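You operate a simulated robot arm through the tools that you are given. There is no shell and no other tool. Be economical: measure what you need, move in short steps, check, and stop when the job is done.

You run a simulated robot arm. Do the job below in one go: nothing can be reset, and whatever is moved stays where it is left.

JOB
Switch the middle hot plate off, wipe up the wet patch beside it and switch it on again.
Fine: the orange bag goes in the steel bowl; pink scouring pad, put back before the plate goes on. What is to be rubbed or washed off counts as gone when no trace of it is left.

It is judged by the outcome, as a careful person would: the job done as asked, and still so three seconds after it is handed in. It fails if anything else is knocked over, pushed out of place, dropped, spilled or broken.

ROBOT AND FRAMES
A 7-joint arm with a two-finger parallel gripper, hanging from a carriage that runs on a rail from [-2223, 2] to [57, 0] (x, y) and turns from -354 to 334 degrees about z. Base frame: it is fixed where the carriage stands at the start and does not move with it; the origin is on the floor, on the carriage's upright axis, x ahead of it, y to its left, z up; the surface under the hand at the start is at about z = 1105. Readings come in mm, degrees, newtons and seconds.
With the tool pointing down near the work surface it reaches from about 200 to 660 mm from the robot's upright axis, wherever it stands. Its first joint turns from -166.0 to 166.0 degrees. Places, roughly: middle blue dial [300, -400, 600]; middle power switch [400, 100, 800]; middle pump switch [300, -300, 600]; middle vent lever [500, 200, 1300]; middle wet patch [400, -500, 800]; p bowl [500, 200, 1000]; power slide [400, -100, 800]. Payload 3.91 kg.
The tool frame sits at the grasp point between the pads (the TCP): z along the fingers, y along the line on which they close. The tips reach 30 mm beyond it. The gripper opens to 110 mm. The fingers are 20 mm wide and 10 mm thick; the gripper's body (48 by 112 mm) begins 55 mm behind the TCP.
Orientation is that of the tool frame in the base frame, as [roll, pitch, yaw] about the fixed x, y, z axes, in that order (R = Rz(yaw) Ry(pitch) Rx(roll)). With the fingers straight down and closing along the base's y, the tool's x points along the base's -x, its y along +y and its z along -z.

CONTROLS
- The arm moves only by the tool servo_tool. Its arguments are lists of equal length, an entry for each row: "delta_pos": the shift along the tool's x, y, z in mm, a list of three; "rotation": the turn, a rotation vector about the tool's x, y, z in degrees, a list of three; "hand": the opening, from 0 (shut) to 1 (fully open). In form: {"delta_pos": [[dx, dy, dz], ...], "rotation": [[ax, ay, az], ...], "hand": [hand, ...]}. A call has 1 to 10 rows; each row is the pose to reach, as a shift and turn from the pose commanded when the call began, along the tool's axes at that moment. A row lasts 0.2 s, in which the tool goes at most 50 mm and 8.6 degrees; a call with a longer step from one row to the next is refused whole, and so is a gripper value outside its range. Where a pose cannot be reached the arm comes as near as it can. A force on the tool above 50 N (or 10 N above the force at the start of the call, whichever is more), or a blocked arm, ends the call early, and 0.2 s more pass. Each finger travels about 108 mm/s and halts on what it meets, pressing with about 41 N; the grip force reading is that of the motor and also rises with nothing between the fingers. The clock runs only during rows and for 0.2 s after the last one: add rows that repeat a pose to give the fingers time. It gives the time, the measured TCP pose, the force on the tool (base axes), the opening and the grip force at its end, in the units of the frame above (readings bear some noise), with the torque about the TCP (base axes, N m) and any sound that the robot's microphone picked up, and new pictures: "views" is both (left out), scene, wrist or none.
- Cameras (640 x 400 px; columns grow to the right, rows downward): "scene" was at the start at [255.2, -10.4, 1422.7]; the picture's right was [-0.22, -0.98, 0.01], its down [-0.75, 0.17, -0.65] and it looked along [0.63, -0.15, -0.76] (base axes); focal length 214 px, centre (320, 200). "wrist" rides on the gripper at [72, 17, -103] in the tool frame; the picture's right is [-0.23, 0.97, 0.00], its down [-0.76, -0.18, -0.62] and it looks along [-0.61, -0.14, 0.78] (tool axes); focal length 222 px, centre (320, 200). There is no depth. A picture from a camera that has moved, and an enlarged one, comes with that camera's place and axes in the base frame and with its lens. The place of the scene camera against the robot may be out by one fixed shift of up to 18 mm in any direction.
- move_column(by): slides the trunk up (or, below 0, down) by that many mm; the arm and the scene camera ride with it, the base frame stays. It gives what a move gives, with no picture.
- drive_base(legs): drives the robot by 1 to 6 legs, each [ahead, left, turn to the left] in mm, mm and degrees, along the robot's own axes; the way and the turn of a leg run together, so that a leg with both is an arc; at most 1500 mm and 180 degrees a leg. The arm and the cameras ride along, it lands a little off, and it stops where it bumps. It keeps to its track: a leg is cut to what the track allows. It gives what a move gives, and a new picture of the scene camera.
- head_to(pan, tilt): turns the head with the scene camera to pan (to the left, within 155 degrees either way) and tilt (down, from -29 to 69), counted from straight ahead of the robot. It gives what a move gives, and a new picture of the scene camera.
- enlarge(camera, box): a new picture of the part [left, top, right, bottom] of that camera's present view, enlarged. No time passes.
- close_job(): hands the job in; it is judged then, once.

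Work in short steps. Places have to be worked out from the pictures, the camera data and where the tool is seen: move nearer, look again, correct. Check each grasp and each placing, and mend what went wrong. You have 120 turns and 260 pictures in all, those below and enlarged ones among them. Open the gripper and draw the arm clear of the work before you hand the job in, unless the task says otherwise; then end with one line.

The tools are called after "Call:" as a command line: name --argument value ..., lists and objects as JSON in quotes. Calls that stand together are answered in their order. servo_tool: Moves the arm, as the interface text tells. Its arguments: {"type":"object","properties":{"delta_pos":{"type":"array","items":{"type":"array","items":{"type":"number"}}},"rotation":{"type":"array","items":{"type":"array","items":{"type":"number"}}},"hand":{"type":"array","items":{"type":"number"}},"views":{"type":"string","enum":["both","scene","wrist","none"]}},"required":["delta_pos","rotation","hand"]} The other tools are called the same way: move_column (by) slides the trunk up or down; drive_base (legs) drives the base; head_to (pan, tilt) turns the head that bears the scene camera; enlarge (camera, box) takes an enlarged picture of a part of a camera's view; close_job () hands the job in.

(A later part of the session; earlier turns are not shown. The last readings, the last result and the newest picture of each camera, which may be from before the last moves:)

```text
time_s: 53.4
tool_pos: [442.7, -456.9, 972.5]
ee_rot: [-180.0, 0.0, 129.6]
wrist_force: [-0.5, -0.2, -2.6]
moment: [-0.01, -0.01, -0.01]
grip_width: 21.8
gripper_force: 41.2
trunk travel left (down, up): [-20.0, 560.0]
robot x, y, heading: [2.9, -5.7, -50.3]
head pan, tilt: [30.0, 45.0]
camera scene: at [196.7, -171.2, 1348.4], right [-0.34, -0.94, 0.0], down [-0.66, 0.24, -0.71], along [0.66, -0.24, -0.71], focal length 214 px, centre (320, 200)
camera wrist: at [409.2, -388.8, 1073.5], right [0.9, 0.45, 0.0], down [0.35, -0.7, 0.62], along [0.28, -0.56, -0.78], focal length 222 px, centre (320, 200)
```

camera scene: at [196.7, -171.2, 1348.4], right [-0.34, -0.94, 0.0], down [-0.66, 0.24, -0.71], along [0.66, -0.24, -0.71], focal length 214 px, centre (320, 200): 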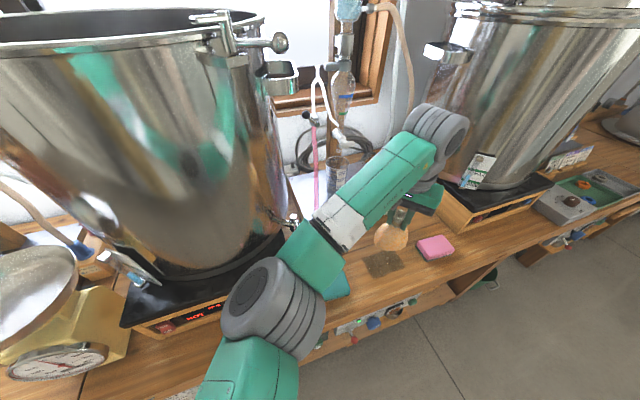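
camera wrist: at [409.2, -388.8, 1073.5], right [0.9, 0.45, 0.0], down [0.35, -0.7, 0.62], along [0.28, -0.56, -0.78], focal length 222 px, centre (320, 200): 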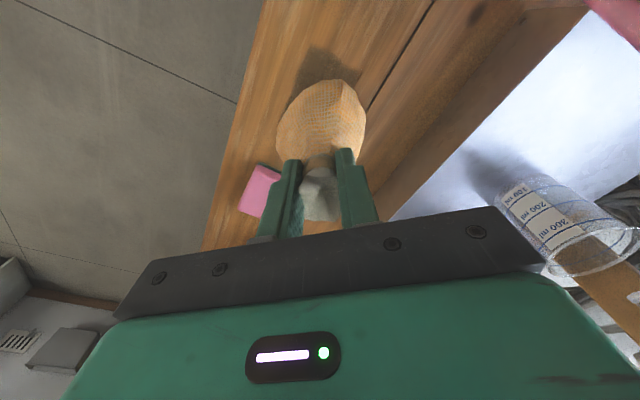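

The bag is held and a dark square wet patch shows on the bench. I back off, raise the trunk, and turn toward the bowl while away from the bench.

Call:
drive_base --legs '[[-226, -270, 0]]'

Call:
move_column --by 200

Call:
head_to --pan 40 --tilt 50

Call:
enlarge --camera "scene" --box '[240, 100, 560, 300]'

```text
time_s: 55.7
tool_pos: [85.3, -458.8, 971.4]
ee_rot: [180.0, 0.1, 129.3]
wrist_force: [0.0, 0.5, -1.7]
moment: [-0.04, 0.0, 0.02]
grip_width: 21.7
gripper_force: 40.6
trunk travel left (down, up): [-20.0, 560.0]
robot x, y, heading: [-351.9, 2.5, -50.0]
head pan, tilt: [30.0, 45.0]
camera scene: at [-158.4, -171.8, 1348.4], right [-0.35, -0.94, 0.0], down [-0.66, 0.24, -0.71], along [0.66, -0.24, -0.71], focal length 214 px, centre (320, 200)
```

scene: 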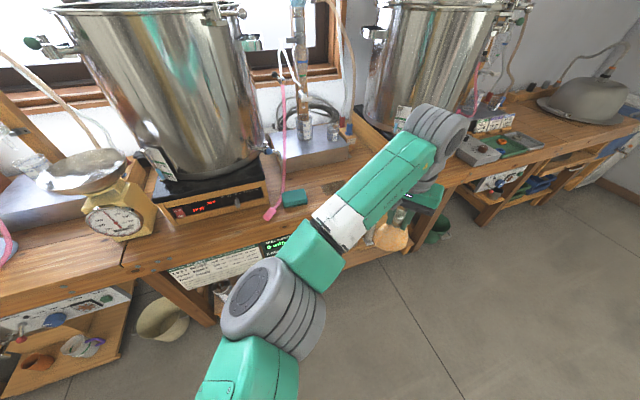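

```text
time_s: 57.8
tool_pos: [86.8, -457.3, 1170.9]
ee_rot: [179.9, 0.1, 129.3]
wrist_force: [0.4, -0.7, -2.4]
moment: [-0.03, 0.0, -0.01]
grip_width: 21.8
gripper_force: 40.9
trunk travel left (down, up): [-220.0, 360.0]
robot x, y, heading: [-350.8, -3.5, -50.0]
head pan, tilt: [30.0, 45.0]
```

```text
time_s: 58.5
tool_pos: [86.0, -457.6, 1172.4]
ee_rot: [179.8, 0.0, 129.3]
wrist_force: [-0.2, -0.8, -2.5]
moment: [0.0, 0.0, -0.01]
grip_width: 21.6
gripper_force: 41.5
trunk travel left (down, up): [-220.0, 360.0]
robot x, y, heading: [-352.2, 0.3, -50.1]
head pan, tilt: [40.0, 50.0]
camera scene: at [-158.6, -157.5, 1541.5], right [-0.18, -0.98, 0.0], down [-0.75, 0.14, -0.64], along [0.63, -0.11, -0.77], focal length 214 px, centre (320, 200)
```

scene: 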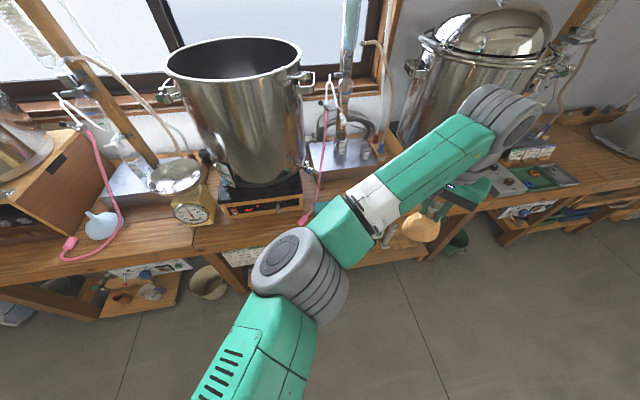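

```text
2.00 times, centred on (400, 200) of scene
camera zoom: at [-158.6, -157.5, 1541.5], right [-0.18, -0.98, 0.0], down [-0.75, 0.14, -0.64], along [0.63, -0.11, -0.77], focal length 429 px, centre (160, 200)
```

zoom: 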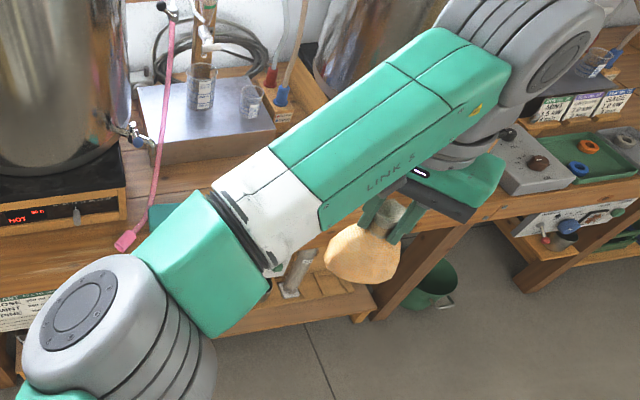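

Bowl centre ≈ [510, 264] with rim z≈990; the pot's vent lever ≈ [509, 174, 1271] is close to it. I turn to face the bowl from a distance and tilt the tool forward so the wrist stays behind the lever.

Call:
drive_base --legs '[[0, 0, 73.6]]'

Call:
servo_tool --delta_pos '[[15, 0, 0], [30, 0, 0], [45, 0, 0], [65, 0, 0], [65, 0, 0]]' --rotation '[[0, -8, 0], [0, -16, 0], [0, -24, 0], [0, -30, 0], [0, -30, 0]]' --hand '[0, 0, 0, 0, 0]' --views "none"

Call:
head_to --pan -20 --tilt 40

```text
time_s: 62.1
tool_pos: [220.2, 274.2, 1171.0]
ee_rot: [179.9, 0.0, -158.8]
wrist_force: [-1.0, 0.7, -1.6]
moment: [0.0, 0.02, 0.03]
grip_width: 21.4
gripper_force: 40.8
trunk travel left (down, up): [-220.0, 360.0]
robot x, y, heading: [-352.1, -1.6, 22.0]
head pan, tilt: [40.0, 50.0]
camera scene: at [-139.8, 151.5, 1541.5], right [0.88, -0.47, 0.0], down [-0.36, -0.67, -0.64], along [0.31, 0.57, -0.77], focal length 214 px, centre (320, 200)
```

scene: 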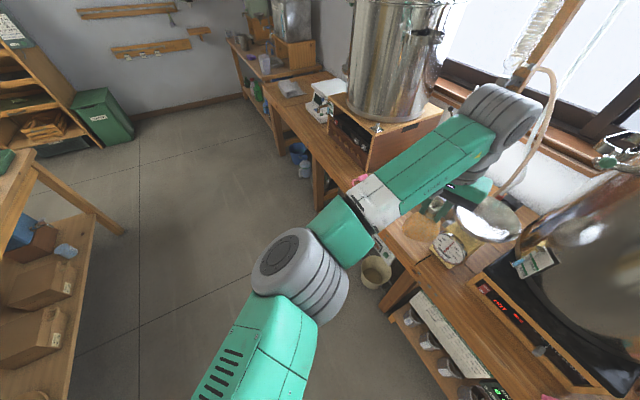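

```text
time_s: 63.3
tool_pos: [159.4, 251.3, 1171.1]
ee_rot: [179.9, 30.1, -158.8]
wrist_force: [0.0, -1.0, -3.3]
moment: [-0.01, 0.08, 0.01]
grip_width: 21.5
gripper_force: 40.3
trunk travel left (down, up): [-220.0, 360.0]
robot x, y, heading: [-352.5, -4.2, 21.9]
head pan, tilt: [40.0, 50.0]
```

```text
time_s: 64.6
tool_pos: [159.9, 252.1, 1171.5]
ee_rot: [179.9, 29.9, -158.8]
wrist_force: [0.7, 0.4, -2.9]
moment: [-0.06, 0.06, -0.01]
grip_width: 21.6
gripper_force: 40.9
trunk travel left (down, up): [-220.0, 360.0]
robot x, y, heading: [-349.7, -1.1, 21.5]
head pan, tilt: [-20.0, 40.0]
camera scene: at [-91.4, 86.2, 1555.7], right [0.03, -1.0, 0.0], down [-0.64, -0.02, -0.77], along [0.77, 0.02, -0.64], focal length 214 px, centre (320, 200)
```

scene: 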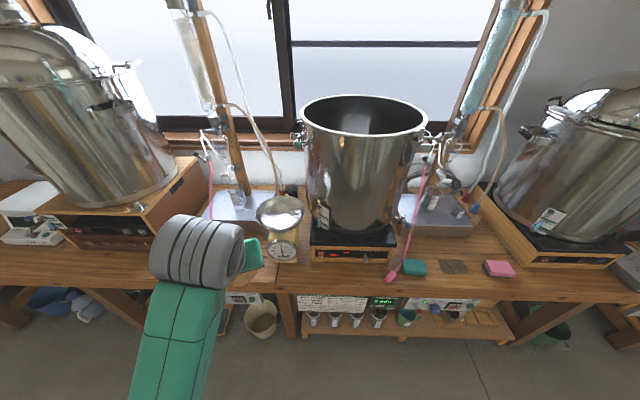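

The wet patch is visible at about [428, -456]. I drive straight toward the bowl at height, then check.

Call:
drive_base --legs '[[232.6, -91.6, 0]]'

Call:
enlarge --camera "wrist" --box '[0, 0, 640, 400]'

```text
time_s: 66.4
tool_pos: [408.3, 247.2, 1171.0]
ee_rot: [179.9, 30.0, -159.2]
wrist_force: [-0.3, 0.0, -2.2]
moment: [-0.05, 0.1, -0.03]
grip_width: 21.4
gripper_force: 41.1
trunk travel left (down, up): [-220.0, 360.0]
robot x, y, heading: [-103.0, -0.7, 21.3]
head pan, tilt: [-20.0, 40.0]
camera scene: at [156.9, 84.4, 1555.7], right [0.02, -1.0, 0.0], down [-0.64, -0.02, -0.77], along [0.77, 0.02, -0.64], focal length 214 px, centre (320, 200)
```

scene: 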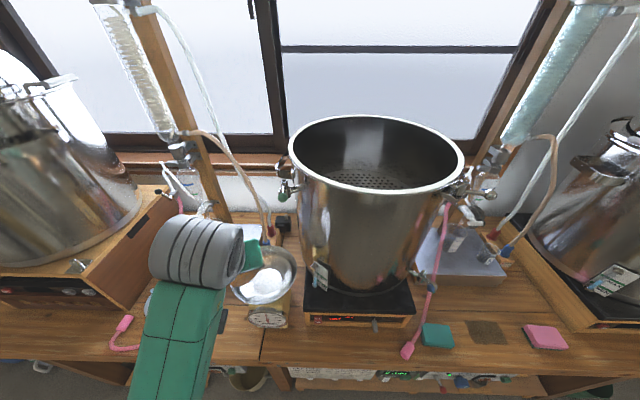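

```text
1.00 times, centred on (320, 200) of wrist (not enlarged: the box is as wide or as high as the picture)
camera zoom: at [295.8, 224.3, 1223.3], right [-0.16, 0.98, 0.11], down [0.39, -0.04, 0.92], along [0.91, 0.2, -0.37], focal length 222 px, centre (320, 200)
```

zoom: 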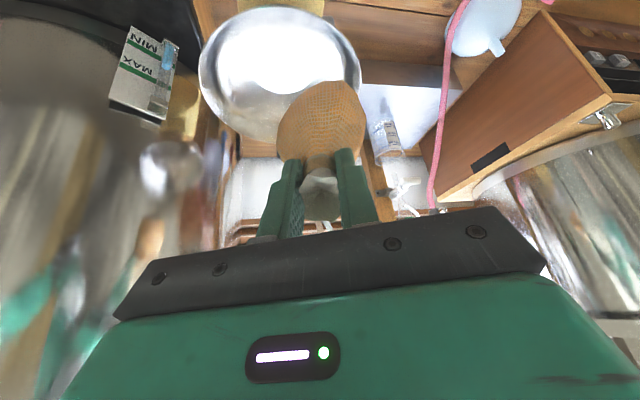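

From the wrist view the bowl is centred at [511, 240] with rim ≈ 990. I drive 75 mm on, shift 14 mm right and lower the bag partway.

Call:
drive_base --legs '[[70, -27.3, 0]]'

Call:
servo_tool --delta_pos '[[5, -13, 0], [20, -13, 35], [35, -13, 61], [35, -13, 61]]' --rotation '[[0, 0, 0], [0, 0, 0], [0, 0, 0], [0, 0, 0]]' --hand '[0, 0, 0, 0]'

```text
time_s: 67.4
tool_pos: [483.2, 247.6, 1170.8]
ee_rot: [179.9, 30.0, -159.2]
wrist_force: [-0.4, 0.0, -2.7]
moment: [-0.04, 0.09, -0.03]
grip_width: 21.7
gripper_force: 40.8
trunk travel left (down, up): [-220.0, 360.0]
robot x, y, heading: [-29.4, 0.8, 21.5]
head pan, tilt: [-20.0, 40.0]
camera scene: at [230.9, 84.3, 1555.7], right [0.02, -1.0, 0.0], down [-0.64, -0.01, -0.77], along [0.77, 0.02, -0.64], focal length 214 px, centre (320, 200)
```

scene: 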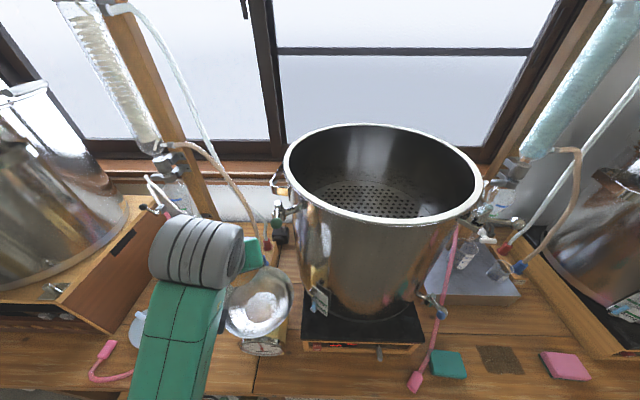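

```text
time_s: 68.4
tool_pos: [487.8, 235.5, 1098.7]
ee_rot: [179.9, 30.0, -159.3]
wrist_force: [-0.1, -1.0, -2.1]
moment: [0.01, 0.09, 0.04]
grip_width: 21.6
gripper_force: 41.0
trunk travel left (down, up): [-220.0, 360.0]
robot x, y, heading: [-29.1, 0.6, 21.2]
head pan, tilt: [-20.0, 40.0]
camera scene: at [230.8, 84.2, 1555.7], right [0.02, -1.0, 0.0], down [-0.64, -0.01, -0.77], along [0.77, 0.02, -0.64], focal length 214 px, centre (320, 200)
camera wrist: at [374.7, 212.5, 1151.1], right [-0.16, 0.98, 0.11], down [0.39, -0.04, 0.92], along [0.91, 0.19, -0.37], focal length 222 px, centre (320, 200)
```

scene: 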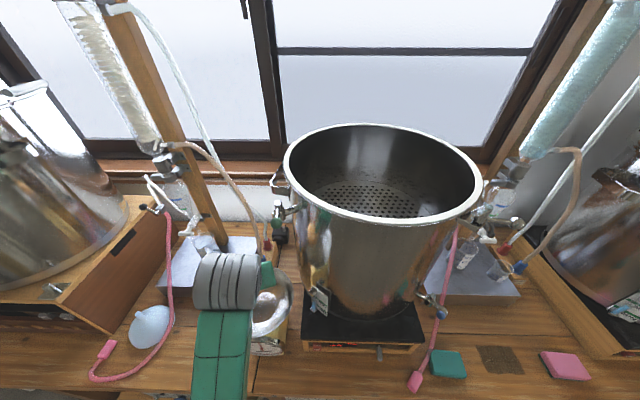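
wrist: 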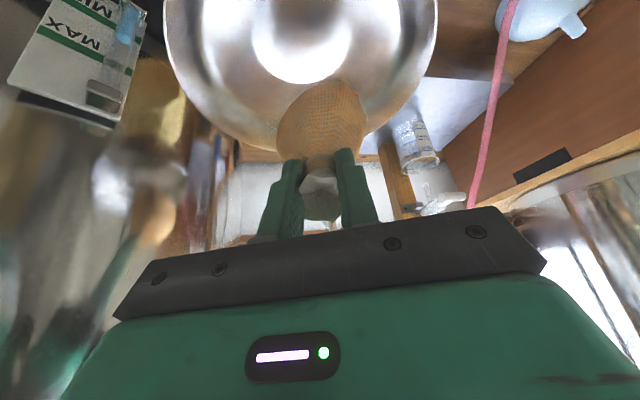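

The bag is centred over the bowl. I lower it into the bowl gently.

Call:
servo_tool --delta_pos '[[15, 0, 26], [22, 0, 39], [25, 0, 43], [25, 0, 43]]' --rotation '[[0, 0, 0], [0, 0, 0], [0, 0, 0], [0, 0, 0]]' --hand '[0, 0, 0, 0]'

```text
time_s: 69.4
tool_pos: [486.8, 235.9, 1051.7]
ee_rot: [179.9, 30.0, -159.2]
wrist_force: [0.2, -0.4, 0.2]
moment: [-0.02, 0.08, -0.03]
grip_width: 21.5
gripper_force: 41.9
trunk travel left (down, up): [-220.0, 360.0]
robot x, y, heading: [-33.4, -0.4, 21.5]
head pan, tilt: [-20.0, 40.0]
camera scene: at [230.9, 84.3, 1555.7], right [0.02, -1.0, 0.0], down [-0.64, -0.01, -0.77], along [0.77, 0.02, -0.64], focal length 214 px, centre (320, 200)
camera wrist: at [374.4, 211.9, 1101.9], right [-0.16, 0.98, 0.11], down [0.39, -0.04, 0.92], along [0.91, 0.19, -0.37], focal length 222 px, centre (320, 200)
```

scene: 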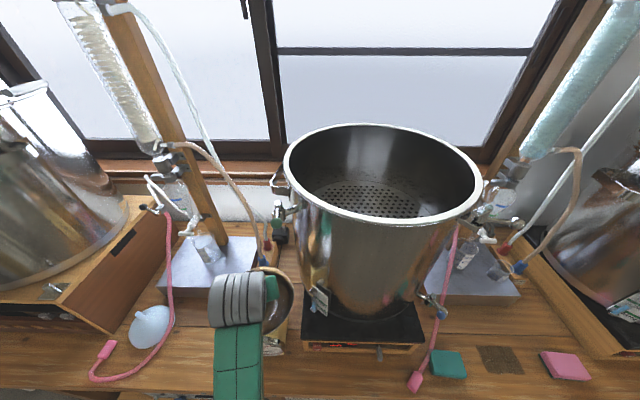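
wrist: 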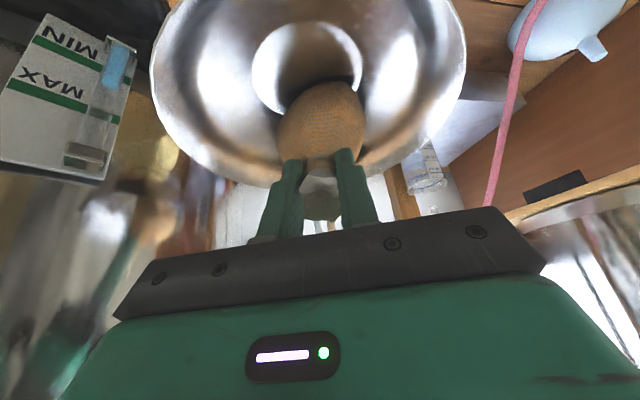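

The weight reading is near zero, so it may already touch. I lower a few mm more and read the force.

Call:
servo_tool --delta_pos '[[3, 0, 5], [5, 0, 9], [5, 0, 9]]' --rotation '[[0, 0, 0], [0, 0, 0], [0, 0, 0]]' --hand '[0, 0, 0]' --views "wrist"

```text
time_s: 70.2
tool_pos: [487.1, 236.7, 1041.1]
ee_rot: [179.9, 30.0, -159.2]
wrist_force: [0.7, -1.6, 5.4]
moment: [-0.16, -0.11, -0.04]
grip_width: 22.0
gripper_force: 40.8
trunk travel left (down, up): [-220.0, 360.0]
robot x, y, heading: [-30.4, -0.5, 21.1]
head pan, tilt: [-20.0, 40.0]
camera wrist: at [374.5, 212.4, 1092.8], right [-0.16, 0.98, 0.11], down [0.39, -0.04, 0.92], along [0.91, 0.19, -0.37], focal length 222 px, centre (320, 200)
```

wrist: 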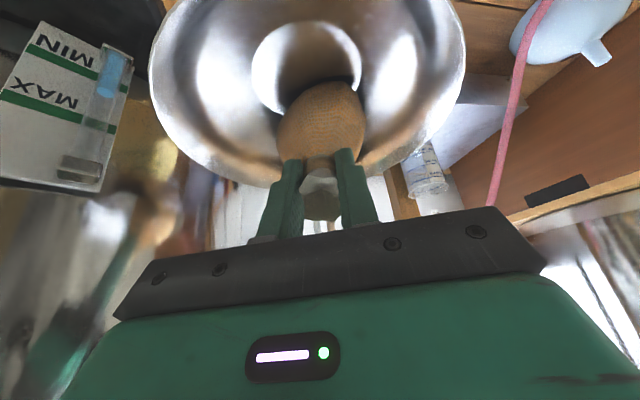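

It rests in the bowl. I open partway and withdraw along the tool axis.

Call:
servo_tool --delta_pos '[[0, 0, 0], [0, 0, 0], [0, 0, -20], [0, 0, -50], [0, 0, -90], [0, 0, -90]]' --rotation '[[0, 0, 0], [0, 0, 0], [0, 0, 0], [0, 0, 0], [0, 0, 0], [0, 0, 0]]' --hand '[0.3, 0.5, 0.6, 0.6, 0.6, 0.6]'

```text
time_s: 71.6
tool_pos: [445.3, 221.3, 1118.0]
ee_rot: [179.9, 30.0, -159.0]
wrist_force: [-0.2, 1.1, 0.0]
moment: [-0.04, 0.0, -0.02]
grip_width: 66.1
gripper_force: 0.0
trunk travel left (down, up): [-220.0, 360.0]
robot x, y, heading: [-33.0, -1.8, 21.3]
head pan, tilt: [-20.0, 40.0]
camera scene: at [230.9, 84.8, 1555.7], right [0.02, -1.0, 0.0], down [-0.64, -0.01, -0.77], along [0.77, 0.02, -0.64], focal length 214 px, centre (320, 200)
camera wrist: at [331.2, 195.9, 1170.5], right [-0.16, 0.98, 0.12], down [0.39, -0.04, 0.92], along [0.91, 0.2, -0.37], focal length 222 px, centre (320, 200)
```

scene: 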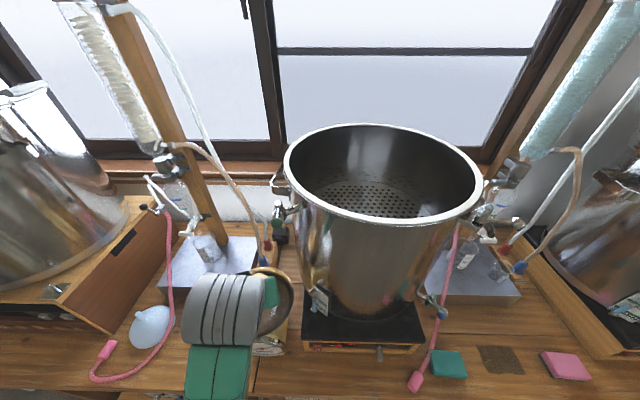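
wrist: 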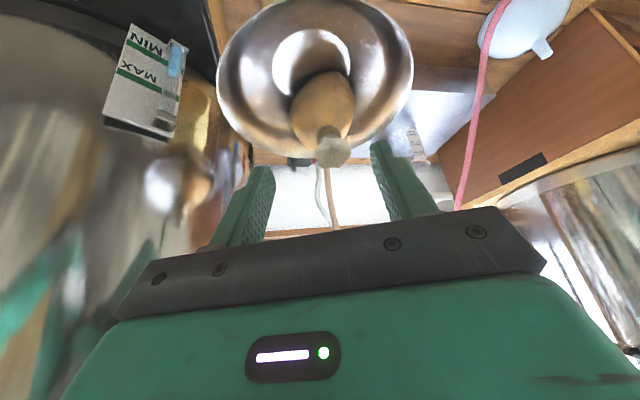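

The bag sits in the bowl. I enlarge the patch and the pads for measurement, then drive back.

Call:
enlarge --camera "scene" --box '[410, 320, 610, 400]'

Call:
drive_base --legs '[[-298, 117, 0]]'

Call:
enlarge --camera "scene" --box '[240, 180, 320, 280]'

Call:
enlarge --camera "scene" --box '[380, 230, 540, 290]'

```text
3.20 times, centred on (510, 360) of scene
camera zoom: at [230.9, 84.8, 1555.7], right [0.02, -1.0, 0.0], down [-0.64, -0.01, -0.77], along [0.77, 0.02, -0.64], focal length 686 px, centre (-288, -312)
```

zoom: 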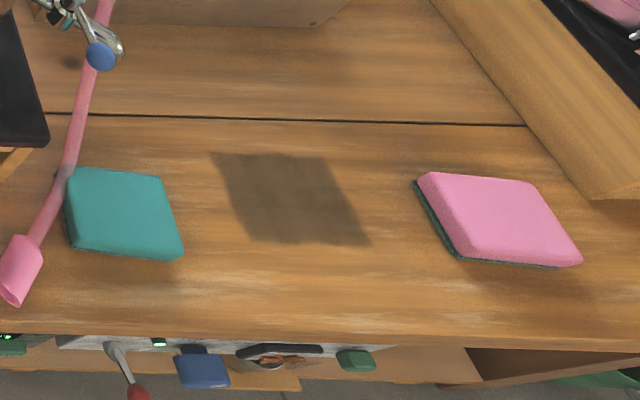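

```text
time_s: 73.8
tool_pos: [116.3, 222.9, 1118.6]
ee_rot: [179.8, 30.1, -158.7]
wrist_force: [0.8, -0.4, 0.0]
moment: [0.02, 0.02, -0.02]
grip_width: 66.1
gripper_force: 0.0
trunk travel left (down, up): [-220.0, 360.0]
robot x, y, heading: [-354.0, -0.9, 21.4]
head pan, tilt: [-20.0, 40.0]
camera scene: at [-95.7, 86.2, 1555.7], right [0.03, -1.0, 0.0], down [-0.64, -0.02, -0.77], along [0.77, 0.02, -0.64], focal length 214 px, centre (320, 200)
```

scene: 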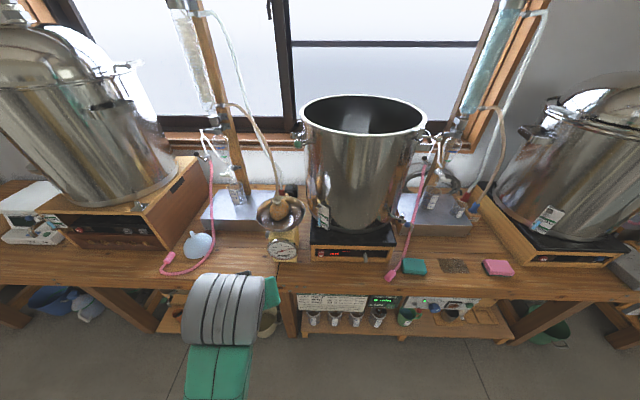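

```text
4.00 times, centred on (280, 230) of scene
camera zoom: at [-95.7, 86.2, 1555.7], right [0.03, -1.0, 0.0], down [-0.64, -0.02, -0.77], along [0.77, 0.02, -0.64], focal length 858 px, centre (480, 80)
```

zoom: 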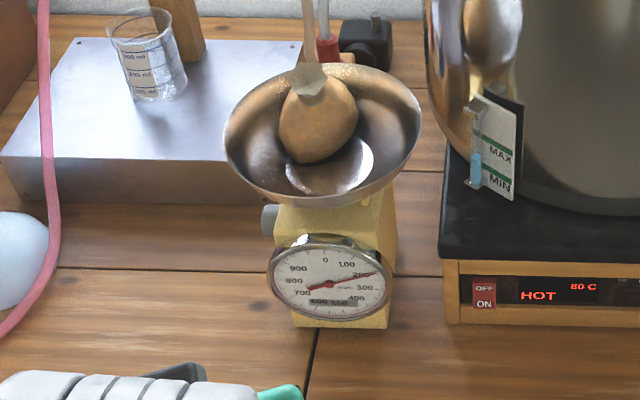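

```text
4.00 times, centred on (460, 260) of scene
camera zoom: at [-95.7, 86.2, 1555.7], right [0.03, -1.0, 0.0], down [-0.64, -0.02, -0.77], along [0.77, 0.02, -0.64], focal length 858 px, centre (-240, -40)
```

zoom: 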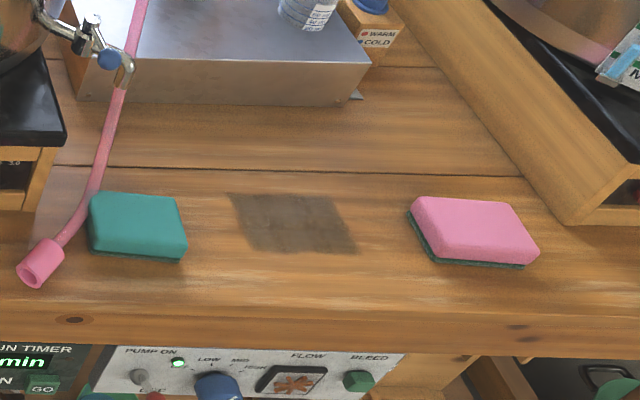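

The bag sits securely in the bowl. The patch spans about x 397–467, y -404 to -512, and the pink pad (100 × 62) is at about [411, -615]. I turn to heading -60 here, set the tool to yaw 90, then drive the carriage to the bench end of the rail.

Call:
drive_base --legs '[[0, 0, -81.4]]'

Call:
servo_tool --delta_pos '[[0, 0, 0], [0, 0, 0], [0, 0, 0], [0, 0, 0], [0, 0, 0]]' --rotation '[[3.75, 0, 6.5], [7.5, 0, 13], [11.25, 0, 19.5], [15, 0, 26], [15, 0, 26]]' --hand '[0.6, 0.7, 0.8, 0.9, 0.9]' --views "none"

Call:
drive_base --legs '[[200, 346, 0]]'

Call:
enlarge --camera "wrist" --box '[0, 0, 640, 400]'

```text
time_s: 77.6
tool_pos: [-54.0, -427.1, 1116.9]
ee_rot: [179.9, 30.0, 121.3]
wrist_force: [-0.1, 0.5, -0.4]
moment: [-0.03, -0.02, -0.03]
grip_width: 66.0
gripper_force: 0.0
trunk travel left (down, up): [-220.0, 360.0]
robot x, y, heading: [-354.1, -0.7, -58.3]
head pan, tilt: [-20.0, 40.0]
camera scene: at [-244.1, -243.4, 1555.7], right [-0.98, -0.2, 0.0], down [-0.13, 0.63, -0.77], along [0.16, -0.75, -0.64], focal length 214 px, centre (320, 200)
```

scene: 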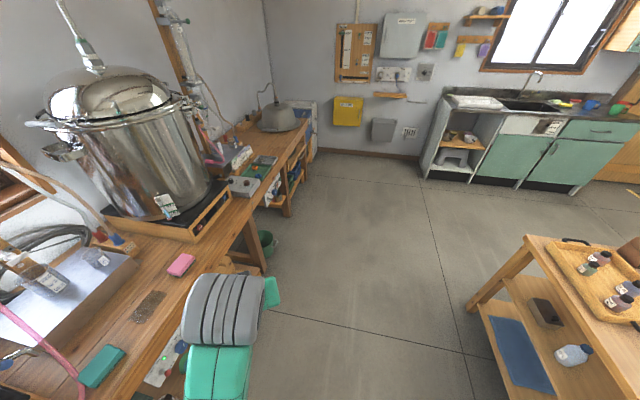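

```text
time_s: 78.8
tool_pos: [-55.5, -425.9, 1117.8]
ee_rot: [179.9, 29.9, 91.1]
wrist_force: [0.3, 0.1, 0.0]
moment: [0.0, 0.0, 0.0]
grip_width: 98.9
gripper_force: 0.1
trunk travel left (down, up): [-220.0, 360.0]
robot x, y, heading: [-356.9, 1.8, -58.1]
head pan, tilt: [-20.0, 40.0]
```

```text
time_s: 81.3
tool_pos: [342.9, -427.7, 1117.2]
ee_rot: [179.9, 29.9, 91.0]
wrist_force: [-0.2, 0.3, 0.1]
moment: [0.0, -0.01, -0.02]
grip_width: 99.1
gripper_force: 0.0
trunk travel left (down, up): [-220.0, 360.0]
robot x, y, heading: [42.2, 0.3, -58.5]
head pan, tilt: [-20.0, 40.0]
camera scene: at [154.0, -244.1, 1555.7], right [-0.98, -0.2, 0.0], down [-0.13, 0.63, -0.77], along [0.15, -0.75, -0.64], focal length 214 px, centre (320, 200)
```

scene: 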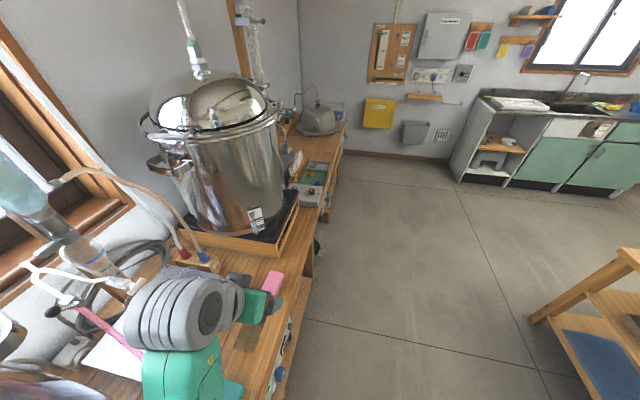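

```text
1.00 times, centred on (320, 200) of wrist (not enlarged: the box is as wide or as high as the picture)
camera zoom: at [357.0, -311.3, 1170.0], right [0.98, -0.18, 0.11], down [-0.17, -0.35, 0.92], along [-0.12, -0.92, -0.37], focal length 222 px, centre (320, 200)
```

zoom: 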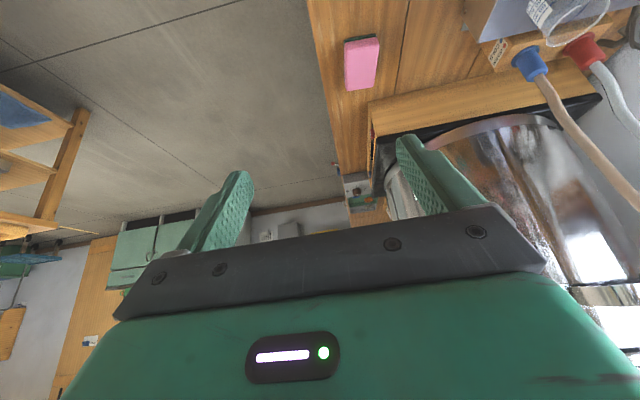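

The wrist view puts the pink pad at about [423, -608, 800]. I lower the trunk by 200, then move over toward the pad and reduce the tilt to 25°.

Call:
move_column --by -190

Call:
servo_tool --delta_pos '[[-33, 18, 19], [-66, 37, 38], [-99, 56, 57], [-131, 74, 75], [-131, 74, 75]]' --rotation '[[0, 1, 0], [0, 3, 0], [0, 5, 0], [0, 5, 0], [0, 5, 0]]' --hand '[0.9, 0.9, 0.9, 0.9, 0.9]'

```text
time_s: 83.4
tool_pos: [341.7, -428.4, 928.3]
ee_rot: [179.9, 30.0, 91.1]
wrist_force: [0.0, 0.7, 1.0]
moment: [0.02, -0.02, -0.05]
grip_width: 99.1
gripper_force: 0.0
trunk travel left (down, up): [-30.0, 550.0]
robot x, y, heading: [42.7, 0.4, -58.6]
head pan, tilt: [-20.0, 40.0]
```

```text
time_s: 84.6
tool_pos: [420.9, -577.6, 930.1]
ee_rot: [179.9, 24.9, 91.1]
wrist_force: [-0.3, 0.1, 0.4]
moment: [0.0, -0.03, 0.04]
grip_width: 98.9
gripper_force: 0.0
trunk travel left (down, up): [-30.0, 550.0]
robot x, y, heading: [41.8, 2.2, -58.5]
head pan, tilt: [-20.0, 40.0]
camera scene: at [153.9, -244.1, 1365.7], right [-0.98, -0.2, 0.0], down [-0.13, 0.63, -0.77], along [0.15, -0.75, -0.64], focal length 214 px, centre (320, 200)
camera wrist: at [434.6, -466.3, 991.4], right [0.98, -0.19, 0.1], down [-0.17, -0.43, 0.89], along [-0.12, -0.88, -0.45], focal length 222 px, centre (320, 200)
```

scene: 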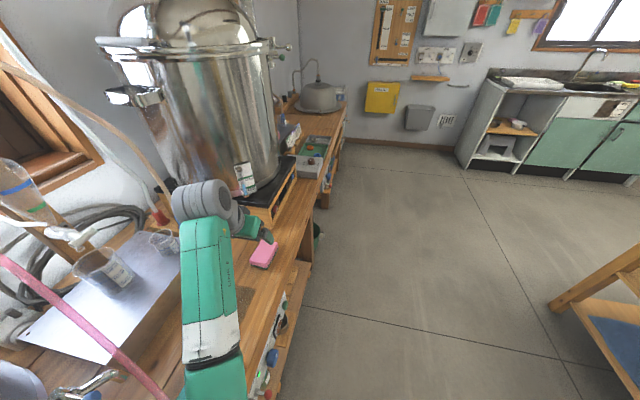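
wrist: 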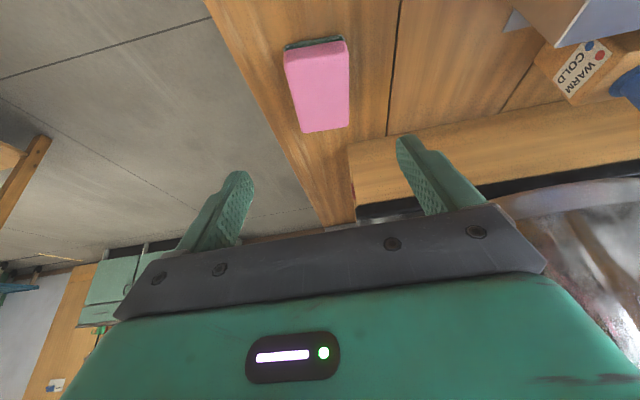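

Pad: centre ≈ [427, -620], about 53 × 93, long axis turned about 5°. I turn the tool to match and hover close above.

Call:
servo_tool --delta_pos '[[1, 2, 30], [2, 4, 60], [2.7, 5.3, 87], [2.7, 5.3, 87]]' --rotation '[[0.8, 0, 1.7], [1.6, 0, 3.4], [2.3, 0, 5], [2.3, 0, 5]]' --hand '[0.9, 0.85, 0.8, 0.8]'

```text
time_s: 85.6
tool_pos: [427.1, -611.6, 846.5]
ee_rot: [179.8, 25.0, 85.6]
wrist_force: [-0.3, 0.2, 0.4]
moment: [0.04, 0.03, -0.03]
grip_width: 87.8
gripper_force: 0.1
trunk travel left (down, up): [-30.0, 550.0]
robot x, y, heading: [42.8, 0.6, -58.6]
head pan, tilt: [-20.0, 40.0]
camera scene: at [154.0, -244.1, 1365.7], right [-0.98, -0.2, 0.0], down [-0.13, 0.63, -0.77], along [0.15, -0.75, -0.64], focal length 214 px, centre (320, 200)
camera wrist: at [451.5, -503.0, 908.9], right [0.96, -0.28, 0.1], down [-0.21, -0.41, 0.89], along [-0.21, -0.87, -0.45], focal length 222 px, centre (320, 200)
```

scene: 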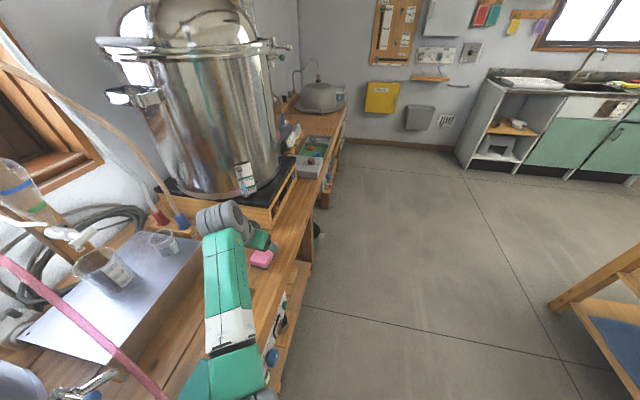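
wrist: 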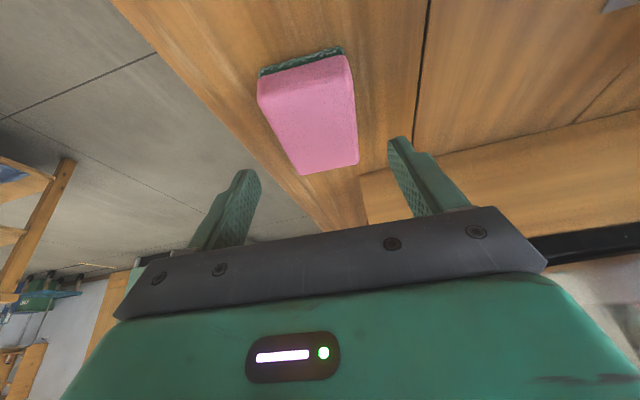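

Recomputed pad centre [429, -622], top z≈793; the hand is aligned. I descend to TCP z≈803 and check before closing.

Call:
servo_tool --delta_pos '[[9, 1.2, 19], [16, 2.4, 34], [18.3, 2.4, 39], [18.3, 2.4, 39]]' --rotation '[[0, 0, 0], [0, 0, 0], [0, 0, 0], [0, 0, 0]]' --hand '[0.8, 0.8, 0.8, 0.8]' --views "wrist"

```text
time_s: 86.6
tool_pos: [430.2, -611.1, 805.7]
ee_rot: [179.8, 25.0, 85.6]
wrist_force: [0.0, -0.5, -0.5]
moment: [-0.01, 0.01, 0.0]
grip_width: 88.1
gripper_force: 0.1
trunk travel left (down, up): [-30.0, 550.0]
robot x, y, heading: [42.4, -3.4, -58.4]
head pan, tilt: [-20.0, 40.0]
camera wrist: at [454.3, -502.8, 867.1], right [0.96, -0.28, 0.1], down [-0.21, -0.41, 0.89], along [-0.21, -0.87, -0.45], focal length 222 px, centre (320, 200)
```

wrist: 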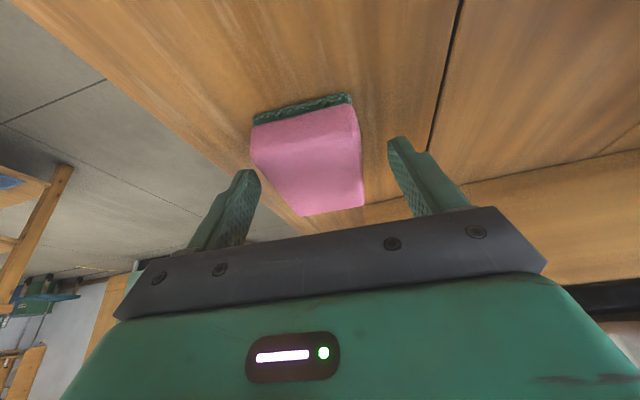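

The pad lies between the fingers, well centred. I close.

Call:
servo_tool --delta_pos '[[0, 0, 0], [0, 0, 0], [0, 0, 0], [0, 0, 0], [0, 0, 0]]' --rotation '[[0, 0, 0], [0, 0, 0], [0, 0, 0], [0, 0, 0], [0, 0, 0]]' --hand '[0.6, 0.5, 0.3, 0.2, 0.2]' --views "wrist"

```text
time_s: 87.8
tool_pos: [429.4, -610.8, 803.5]
ee_rot: [179.9, 25.0, 85.6]
wrist_force: [-0.1, -0.7, 0.9]
moment: [-0.02, -0.06, -0.03]
grip_width: 58.5
gripper_force: 40.8
trunk travel left (down, up): [-30.0, 550.0]
robot x, y, heading: [42.9, 2.5, -58.2]
head pan, tilt: [-20.0, 40.0]
camera wrist: at [454.2, -502.9, 867.2], right [0.96, -0.28, 0.1], down [-0.21, -0.41, 0.89], along [-0.21, -0.87, -0.45], focal length 222 px, centre (320, 200)
```

wrist: 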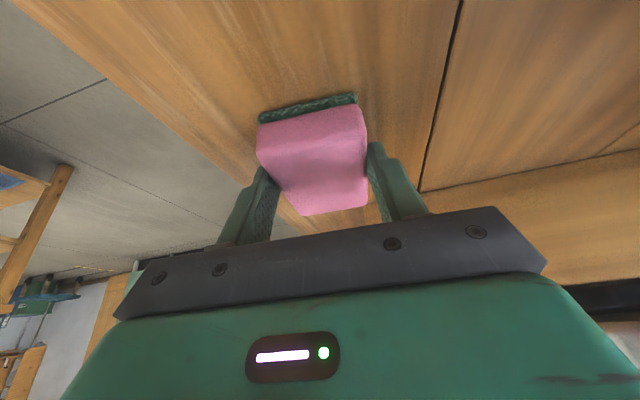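

Gripped (58.5 mm) at TCP [429.5, -611, 804]; I'll return to exactly this pose later. I lift 40 mm and view the patch with the head.

Call:
servo_tool --delta_pos '[[-8.5, 0, -18], [-17, 0, -36], [-17, 0, -36]]' --rotation '[[0, 0, 0], [0, 0, 0], [0, 0, 0]]' --hand '[0.2, 0.2, 0.2]' --views "wrist"

Call:
head_to --pan 25 --tilt 60

```text
time_s: 88.6
tool_pos: [427.4, -611.2, 845.6]
ee_rot: [179.8, 24.9, 85.6]
wrist_force: [0.6, 0.5, -0.9]
moment: [-0.01, 0.01, 0.03]
grip_width: 58.4
gripper_force: 41.2
trunk travel left (down, up): [-30.0, 550.0]
robot x, y, heading: [36.9, -1.0, -58.4]
head pan, tilt: [-20.0, 40.0]
camera wrist: at [453.3, -502.2, 907.4], right [0.96, -0.28, 0.1], down [-0.21, -0.41, 0.89], along [-0.21, -0.87, -0.45], focal length 222 px, centre (320, 200)
```

wrist: 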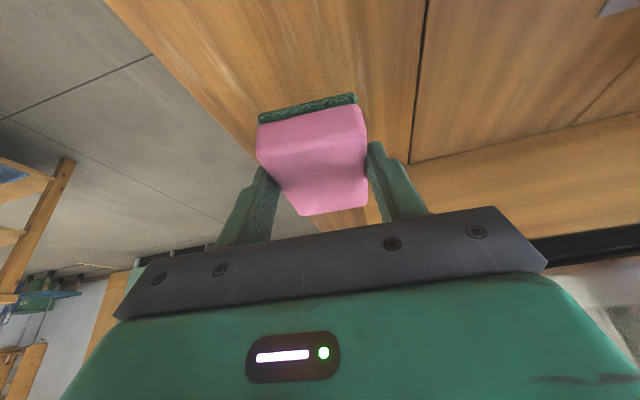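

```text
time_s: 89.7
tool_pos: [428.2, -612.4, 846.0]
ee_rot: [179.8, 25.0, 85.6]
wrist_force: [-0.1, 0.4, -0.2]
moment: [-0.03, 0.03, -0.02]
grip_width: 58.4
gripper_force: 40.6
trunk travel left (down, up): [-30.0, 550.0]
robot x, y, heading: [43.3, 1.0, -58.5]
head pan, tilt: [25.0, 60.0]
camera scene: at [192.5, -197.6, 1339.0], right [-0.55, -0.83, 0.0], down [-0.72, 0.48, -0.5], along [0.42, -0.28, -0.87], focal length 214 px, centre (320, 200)
```

scene: 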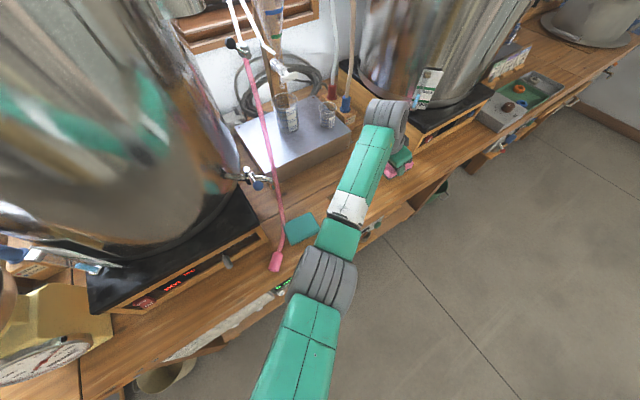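

Correcting the scene bias (the pad came out 16 mm off in x), the patch is centred at about [448, -459], 70 × 108 mm. I carry the pad over it and lower to just above.

Call:
servo_tool --delta_pos '[[38, 2, -18], [75, 4, -35], [112, 5.5, -52], [149.6, 7.3, -69.7], [162.7, 7.3, -41.6], [162.7, 7.3, -41.6]]' --rotation '[[0, 0, 0], [0, 0, 0], [0, 0, 0], [0, 0, 0], [0, 0, 0], [0, 0, 0]]' --hand '[0.2, 0.2, 0.2, 0.2, 0.2, 0.2]'

```text
time_s: 91.1
tool_pos: [446.9, -446.2, 813.6]
ee_rot: [179.9, 25.0, 85.5]
wrist_force: [0.1, -0.6, -0.1]
moment: [-0.01, 0.0, -0.02]
grip_width: 58.5
gripper_force: 40.7
trunk travel left (down, up): [-30.0, 550.0]
robot x, y, heading: [42.2, 0.1, -58.2]
head pan, tilt: [25.0, 60.0]
camera scene: at [192.6, -197.5, 1339.0], right [-0.55, -0.83, 0.0], down [-0.72, 0.48, -0.5], along [0.42, -0.28, -0.87], focal length 214 px, centre (320, 200)
camera wrist: at [472.2, -337.8, 875.1], right [0.96, -0.28, 0.1], down [-0.21, -0.41, 0.89], along [-0.21, -0.87, -0.45], focal length 222 px, centre (320, 200)
```

scene: 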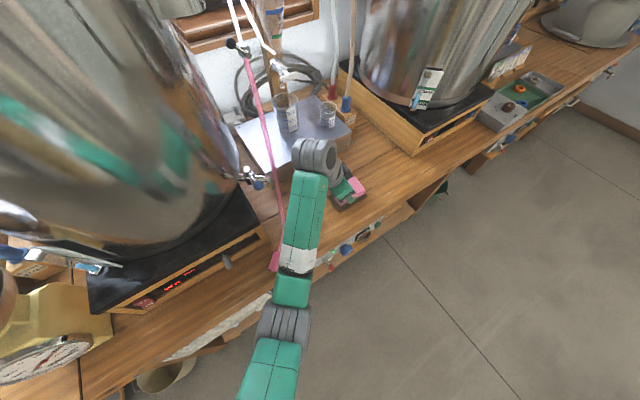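
wrist: 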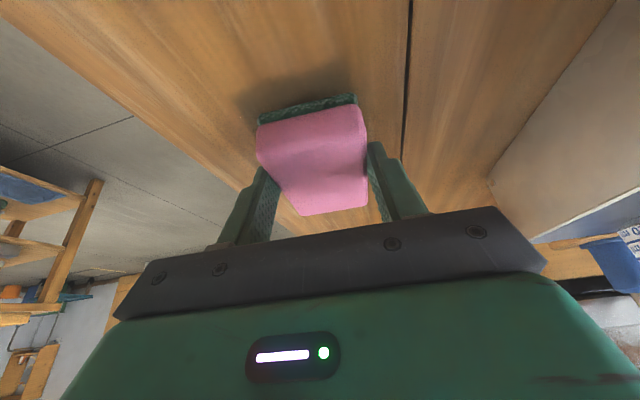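

The pad hovers over the patch, whose dark edge shows at its left and near side (x≈415–480, near y≈-408). I press down and read the force.

Call:
servo_tool --delta_pos '[[3.5, 0, 7.5], [5, 0, 10.5], [5.5, 0, 11.8], [5.5, 0, 11.8]]' --rotation '[[0, 0, 0], [0, 0, 0], [0, 0, 0], [0, 0, 0]]' --hand '[0.2, 0.2, 0.2, 0.2]' --views "none"

```text
time_s: 92.2
tool_pos: [447.9, -448.2, 804.6]
ee_rot: [179.5, 25.3, 85.5]
wrist_force: [-4.5, 4.7, 15.3]
moment: [0.31, 0.34, -0.09]
grip_width: 58.0
gripper_force: 40.9
trunk travel left (down, up): [-30.0, 550.0]
robot x, y, heading: [45.3, -1.4, -58.4]
head pan, tilt: [25.0, 60.0]
stopped in row 4: the force on the tool passed its limit at 51 N (the readings are from after the stop); the commanded pose is now the measured one
```

Contact is at TCP z≈804.6 with about 15 N. I wipe in a raster over the whole patch.

Call:
servo_tool --delta_pos '[[16.8, -19.5, -7.8], [-25.6, -15.9, 12.0], [-24.4, 2.1, 11.4], [18.1, -1.5, -8.4], [19.3, 16.4, -9.0], [-23.1, 20, 10.8], [-24.4, 2.1, 11.4], [18.1, -1.5, -8.4], [16.8, -19.5, -7.8], [0, 0, 0]]' --rotation '[[0, 0, 0], [0, 0, 0], [0, 0, 0], [0, 0, 0], [0, 0, 0], [0, 0, 0], [0, 0, 0], [0, 0, 0], [0, 0, 0], [0, 0, 0]]' --hand '[0.2, 0.2, 0.2, 0.2, 0.2, 0.2, 0.2, 0.2, 0.2, 0.2]'

```text
time_s: 94.5
tool_pos: [449.2, -450.2, 801.4]
ee_rot: [179.6, 25.2, 85.4]
wrist_force: [0.5, 0.0, 6.3]
moment: [0.08, 0.15, -0.11]
grip_width: 58.7
gripper_force: 40.8
trunk travel left (down, up): [-30.0, 550.0]
robot x, y, heading: [43.3, 0.1, -58.2]
head pan, tilt: [25.0, 60.0]
camera scene: at [192.8, -198.1, 1339.2], right [-0.55, -0.83, 0.0], down [-0.72, 0.48, -0.5], along [0.42, -0.28, -0.87], focal length 214 px, centre (320, 200)
camera wrist: at [474.4, -341.0, 864.1], right [0.95, -0.28, 0.1], down [-0.21, -0.41, 0.89], along [-0.21, -0.87, -0.45], focal length 222 px, centre (320, 200)
```

scene: 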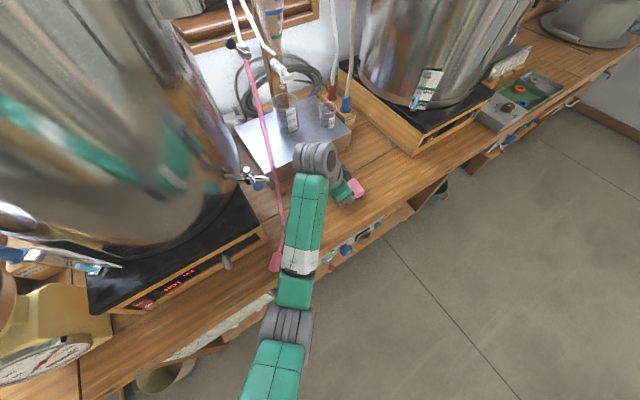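
wrist: 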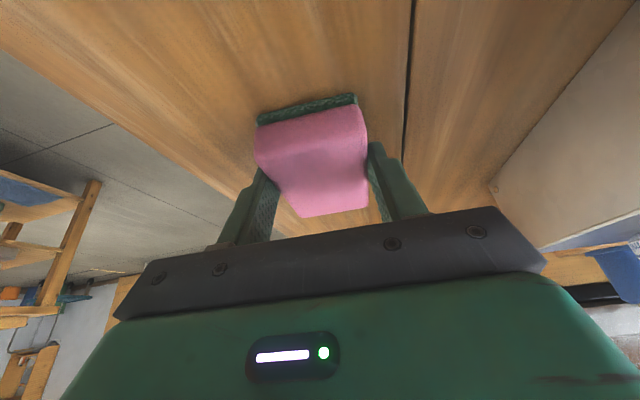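

The visible dark edge is gone. I make one more wider pass to be sure, then check.

Call:
servo_tool --delta_pos '[[20.2, -23.8, -9.4], [-19.6, -20.4, 9.1], [-32.2, -19.3, 15.0], [-29.2, 24.5, 13.6], [-16.5, 23.5, 7.7], [23.2, 20.1, -10.8], [9, -0.8, -4.2], [-30.7, 2.6, 14.3], [0, 0, 0], [-8.5, 0, -18]]' --rotation '[[0, 0, 0], [0, 0, 0], [0, 0, 0], [0, 0, 0], [0, 0, 0], [0, 0, 0], [0, 0, 0], [0, 0, 0], [0, 0, 0], [0, 0, 0]]' --hand '[0.2, 0.2, 0.2, 0.2, 0.2, 0.2, 0.2, 0.2, 0.2, 0.2]' --views "wrist"

```text
time_s: 96.7
tool_pos: [447.9, -448.5, 823.4]
ee_rot: [179.7, 25.2, 85.4]
wrist_force: [-0.5, 0.9, 0.5]
moment: [-0.01, 0.01, -0.01]
grip_width: 58.4
gripper_force: 40.7
trunk travel left (down, up): [-30.0, 550.0]
robot x, y, heading: [39.9, 0.7, -58.3]
head pan, tilt: [25.0, 60.0]
camera wrist: at [472.7, -340.1, 885.1], right [0.95, -0.28, 0.1], down [-0.21, -0.41, 0.89], along [-0.21, -0.87, -0.45], focal length 222 px, centre (320, 200)
```

wrist: 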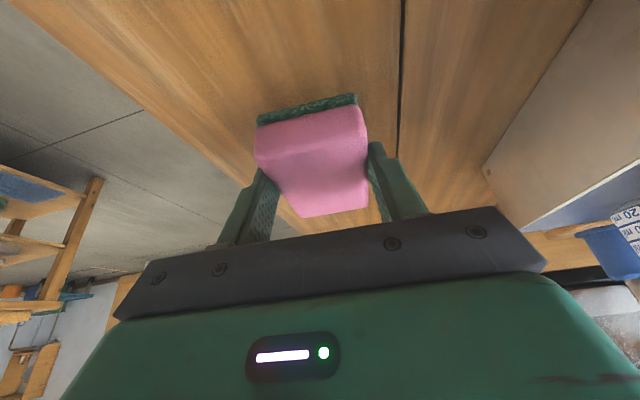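

The surface looks clean around the pad. I move the pad off to the front-left to see the whole patch area.

Call:
servo_tool --delta_pos '[[-16.9, 0, -36.3], [-6, -40, -60], [5, -80, -80], [17, -118, -100], [28, -154, -120], [28, -154, -120]]' --rotation '[[0, 0, 0], [0, 0, 0], [0, 0, 0], [0, 0, 0], [0, 0, 0], [0, 0, 0]]' --hand '[0.2, 0.2, 0.2, 0.2, 0.2, 0.2]'

Call:
enlarge --camera "wrist" --box '[340, 20, 560, 160]'

```text
time_s: 98.0
tool_pos: [301.0, -358.6, 921.2]
ee_rot: [179.7, 25.3, 85.5]
wrist_force: [0.1, 0.3, 0.0]
moment: [0.03, 0.03, 0.0]
grip_width: 58.4
gripper_force: 40.5
trunk travel left (down, up): [-30.0, 550.0]
robot x, y, heading: [44.4, -2.7, -58.5]
head pan, tilt: [25.0, 60.0]
camera scene: at [192.4, -197.5, 1339.0], right [-0.55, -0.83, 0.0], down [-0.72, 0.48, -0.5], along [0.42, -0.28, -0.87], focal length 214 px, centre (320, 200)
camera wrist: at [326.6, -249.5, 982.2], right [0.95, -0.28, 0.1], down [-0.21, -0.41, 0.89], along [-0.21, -0.87, -0.45], focal length 222 px, centre (320, 200)
```

scene: 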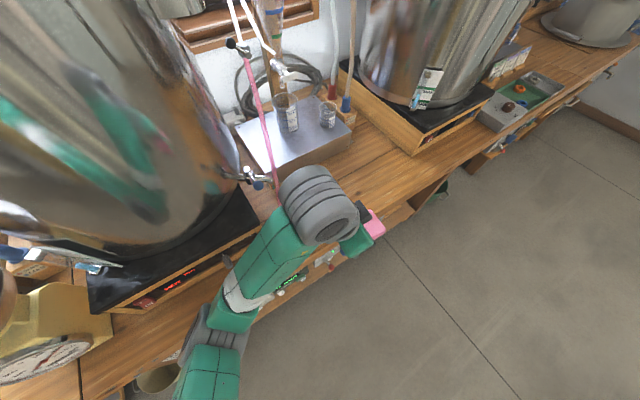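
wrist: 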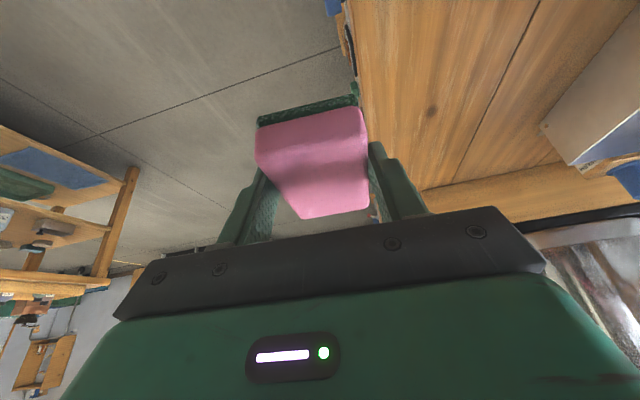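

```text
2.86 times, centred on (450, 90) of wrist
camera zoom: at [326.6, -249.5, 982.2], right [0.95, -0.28, 0.1], down [-0.21, -0.41, 0.89], along [-0.21, -0.87, -0.45], focal length 635 px, centre (-51, 514)
```

zoom: 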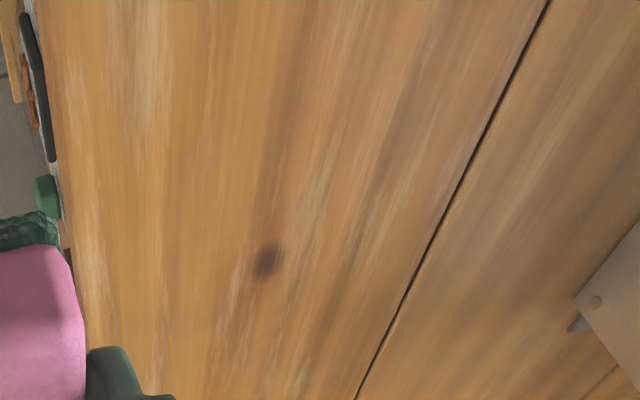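

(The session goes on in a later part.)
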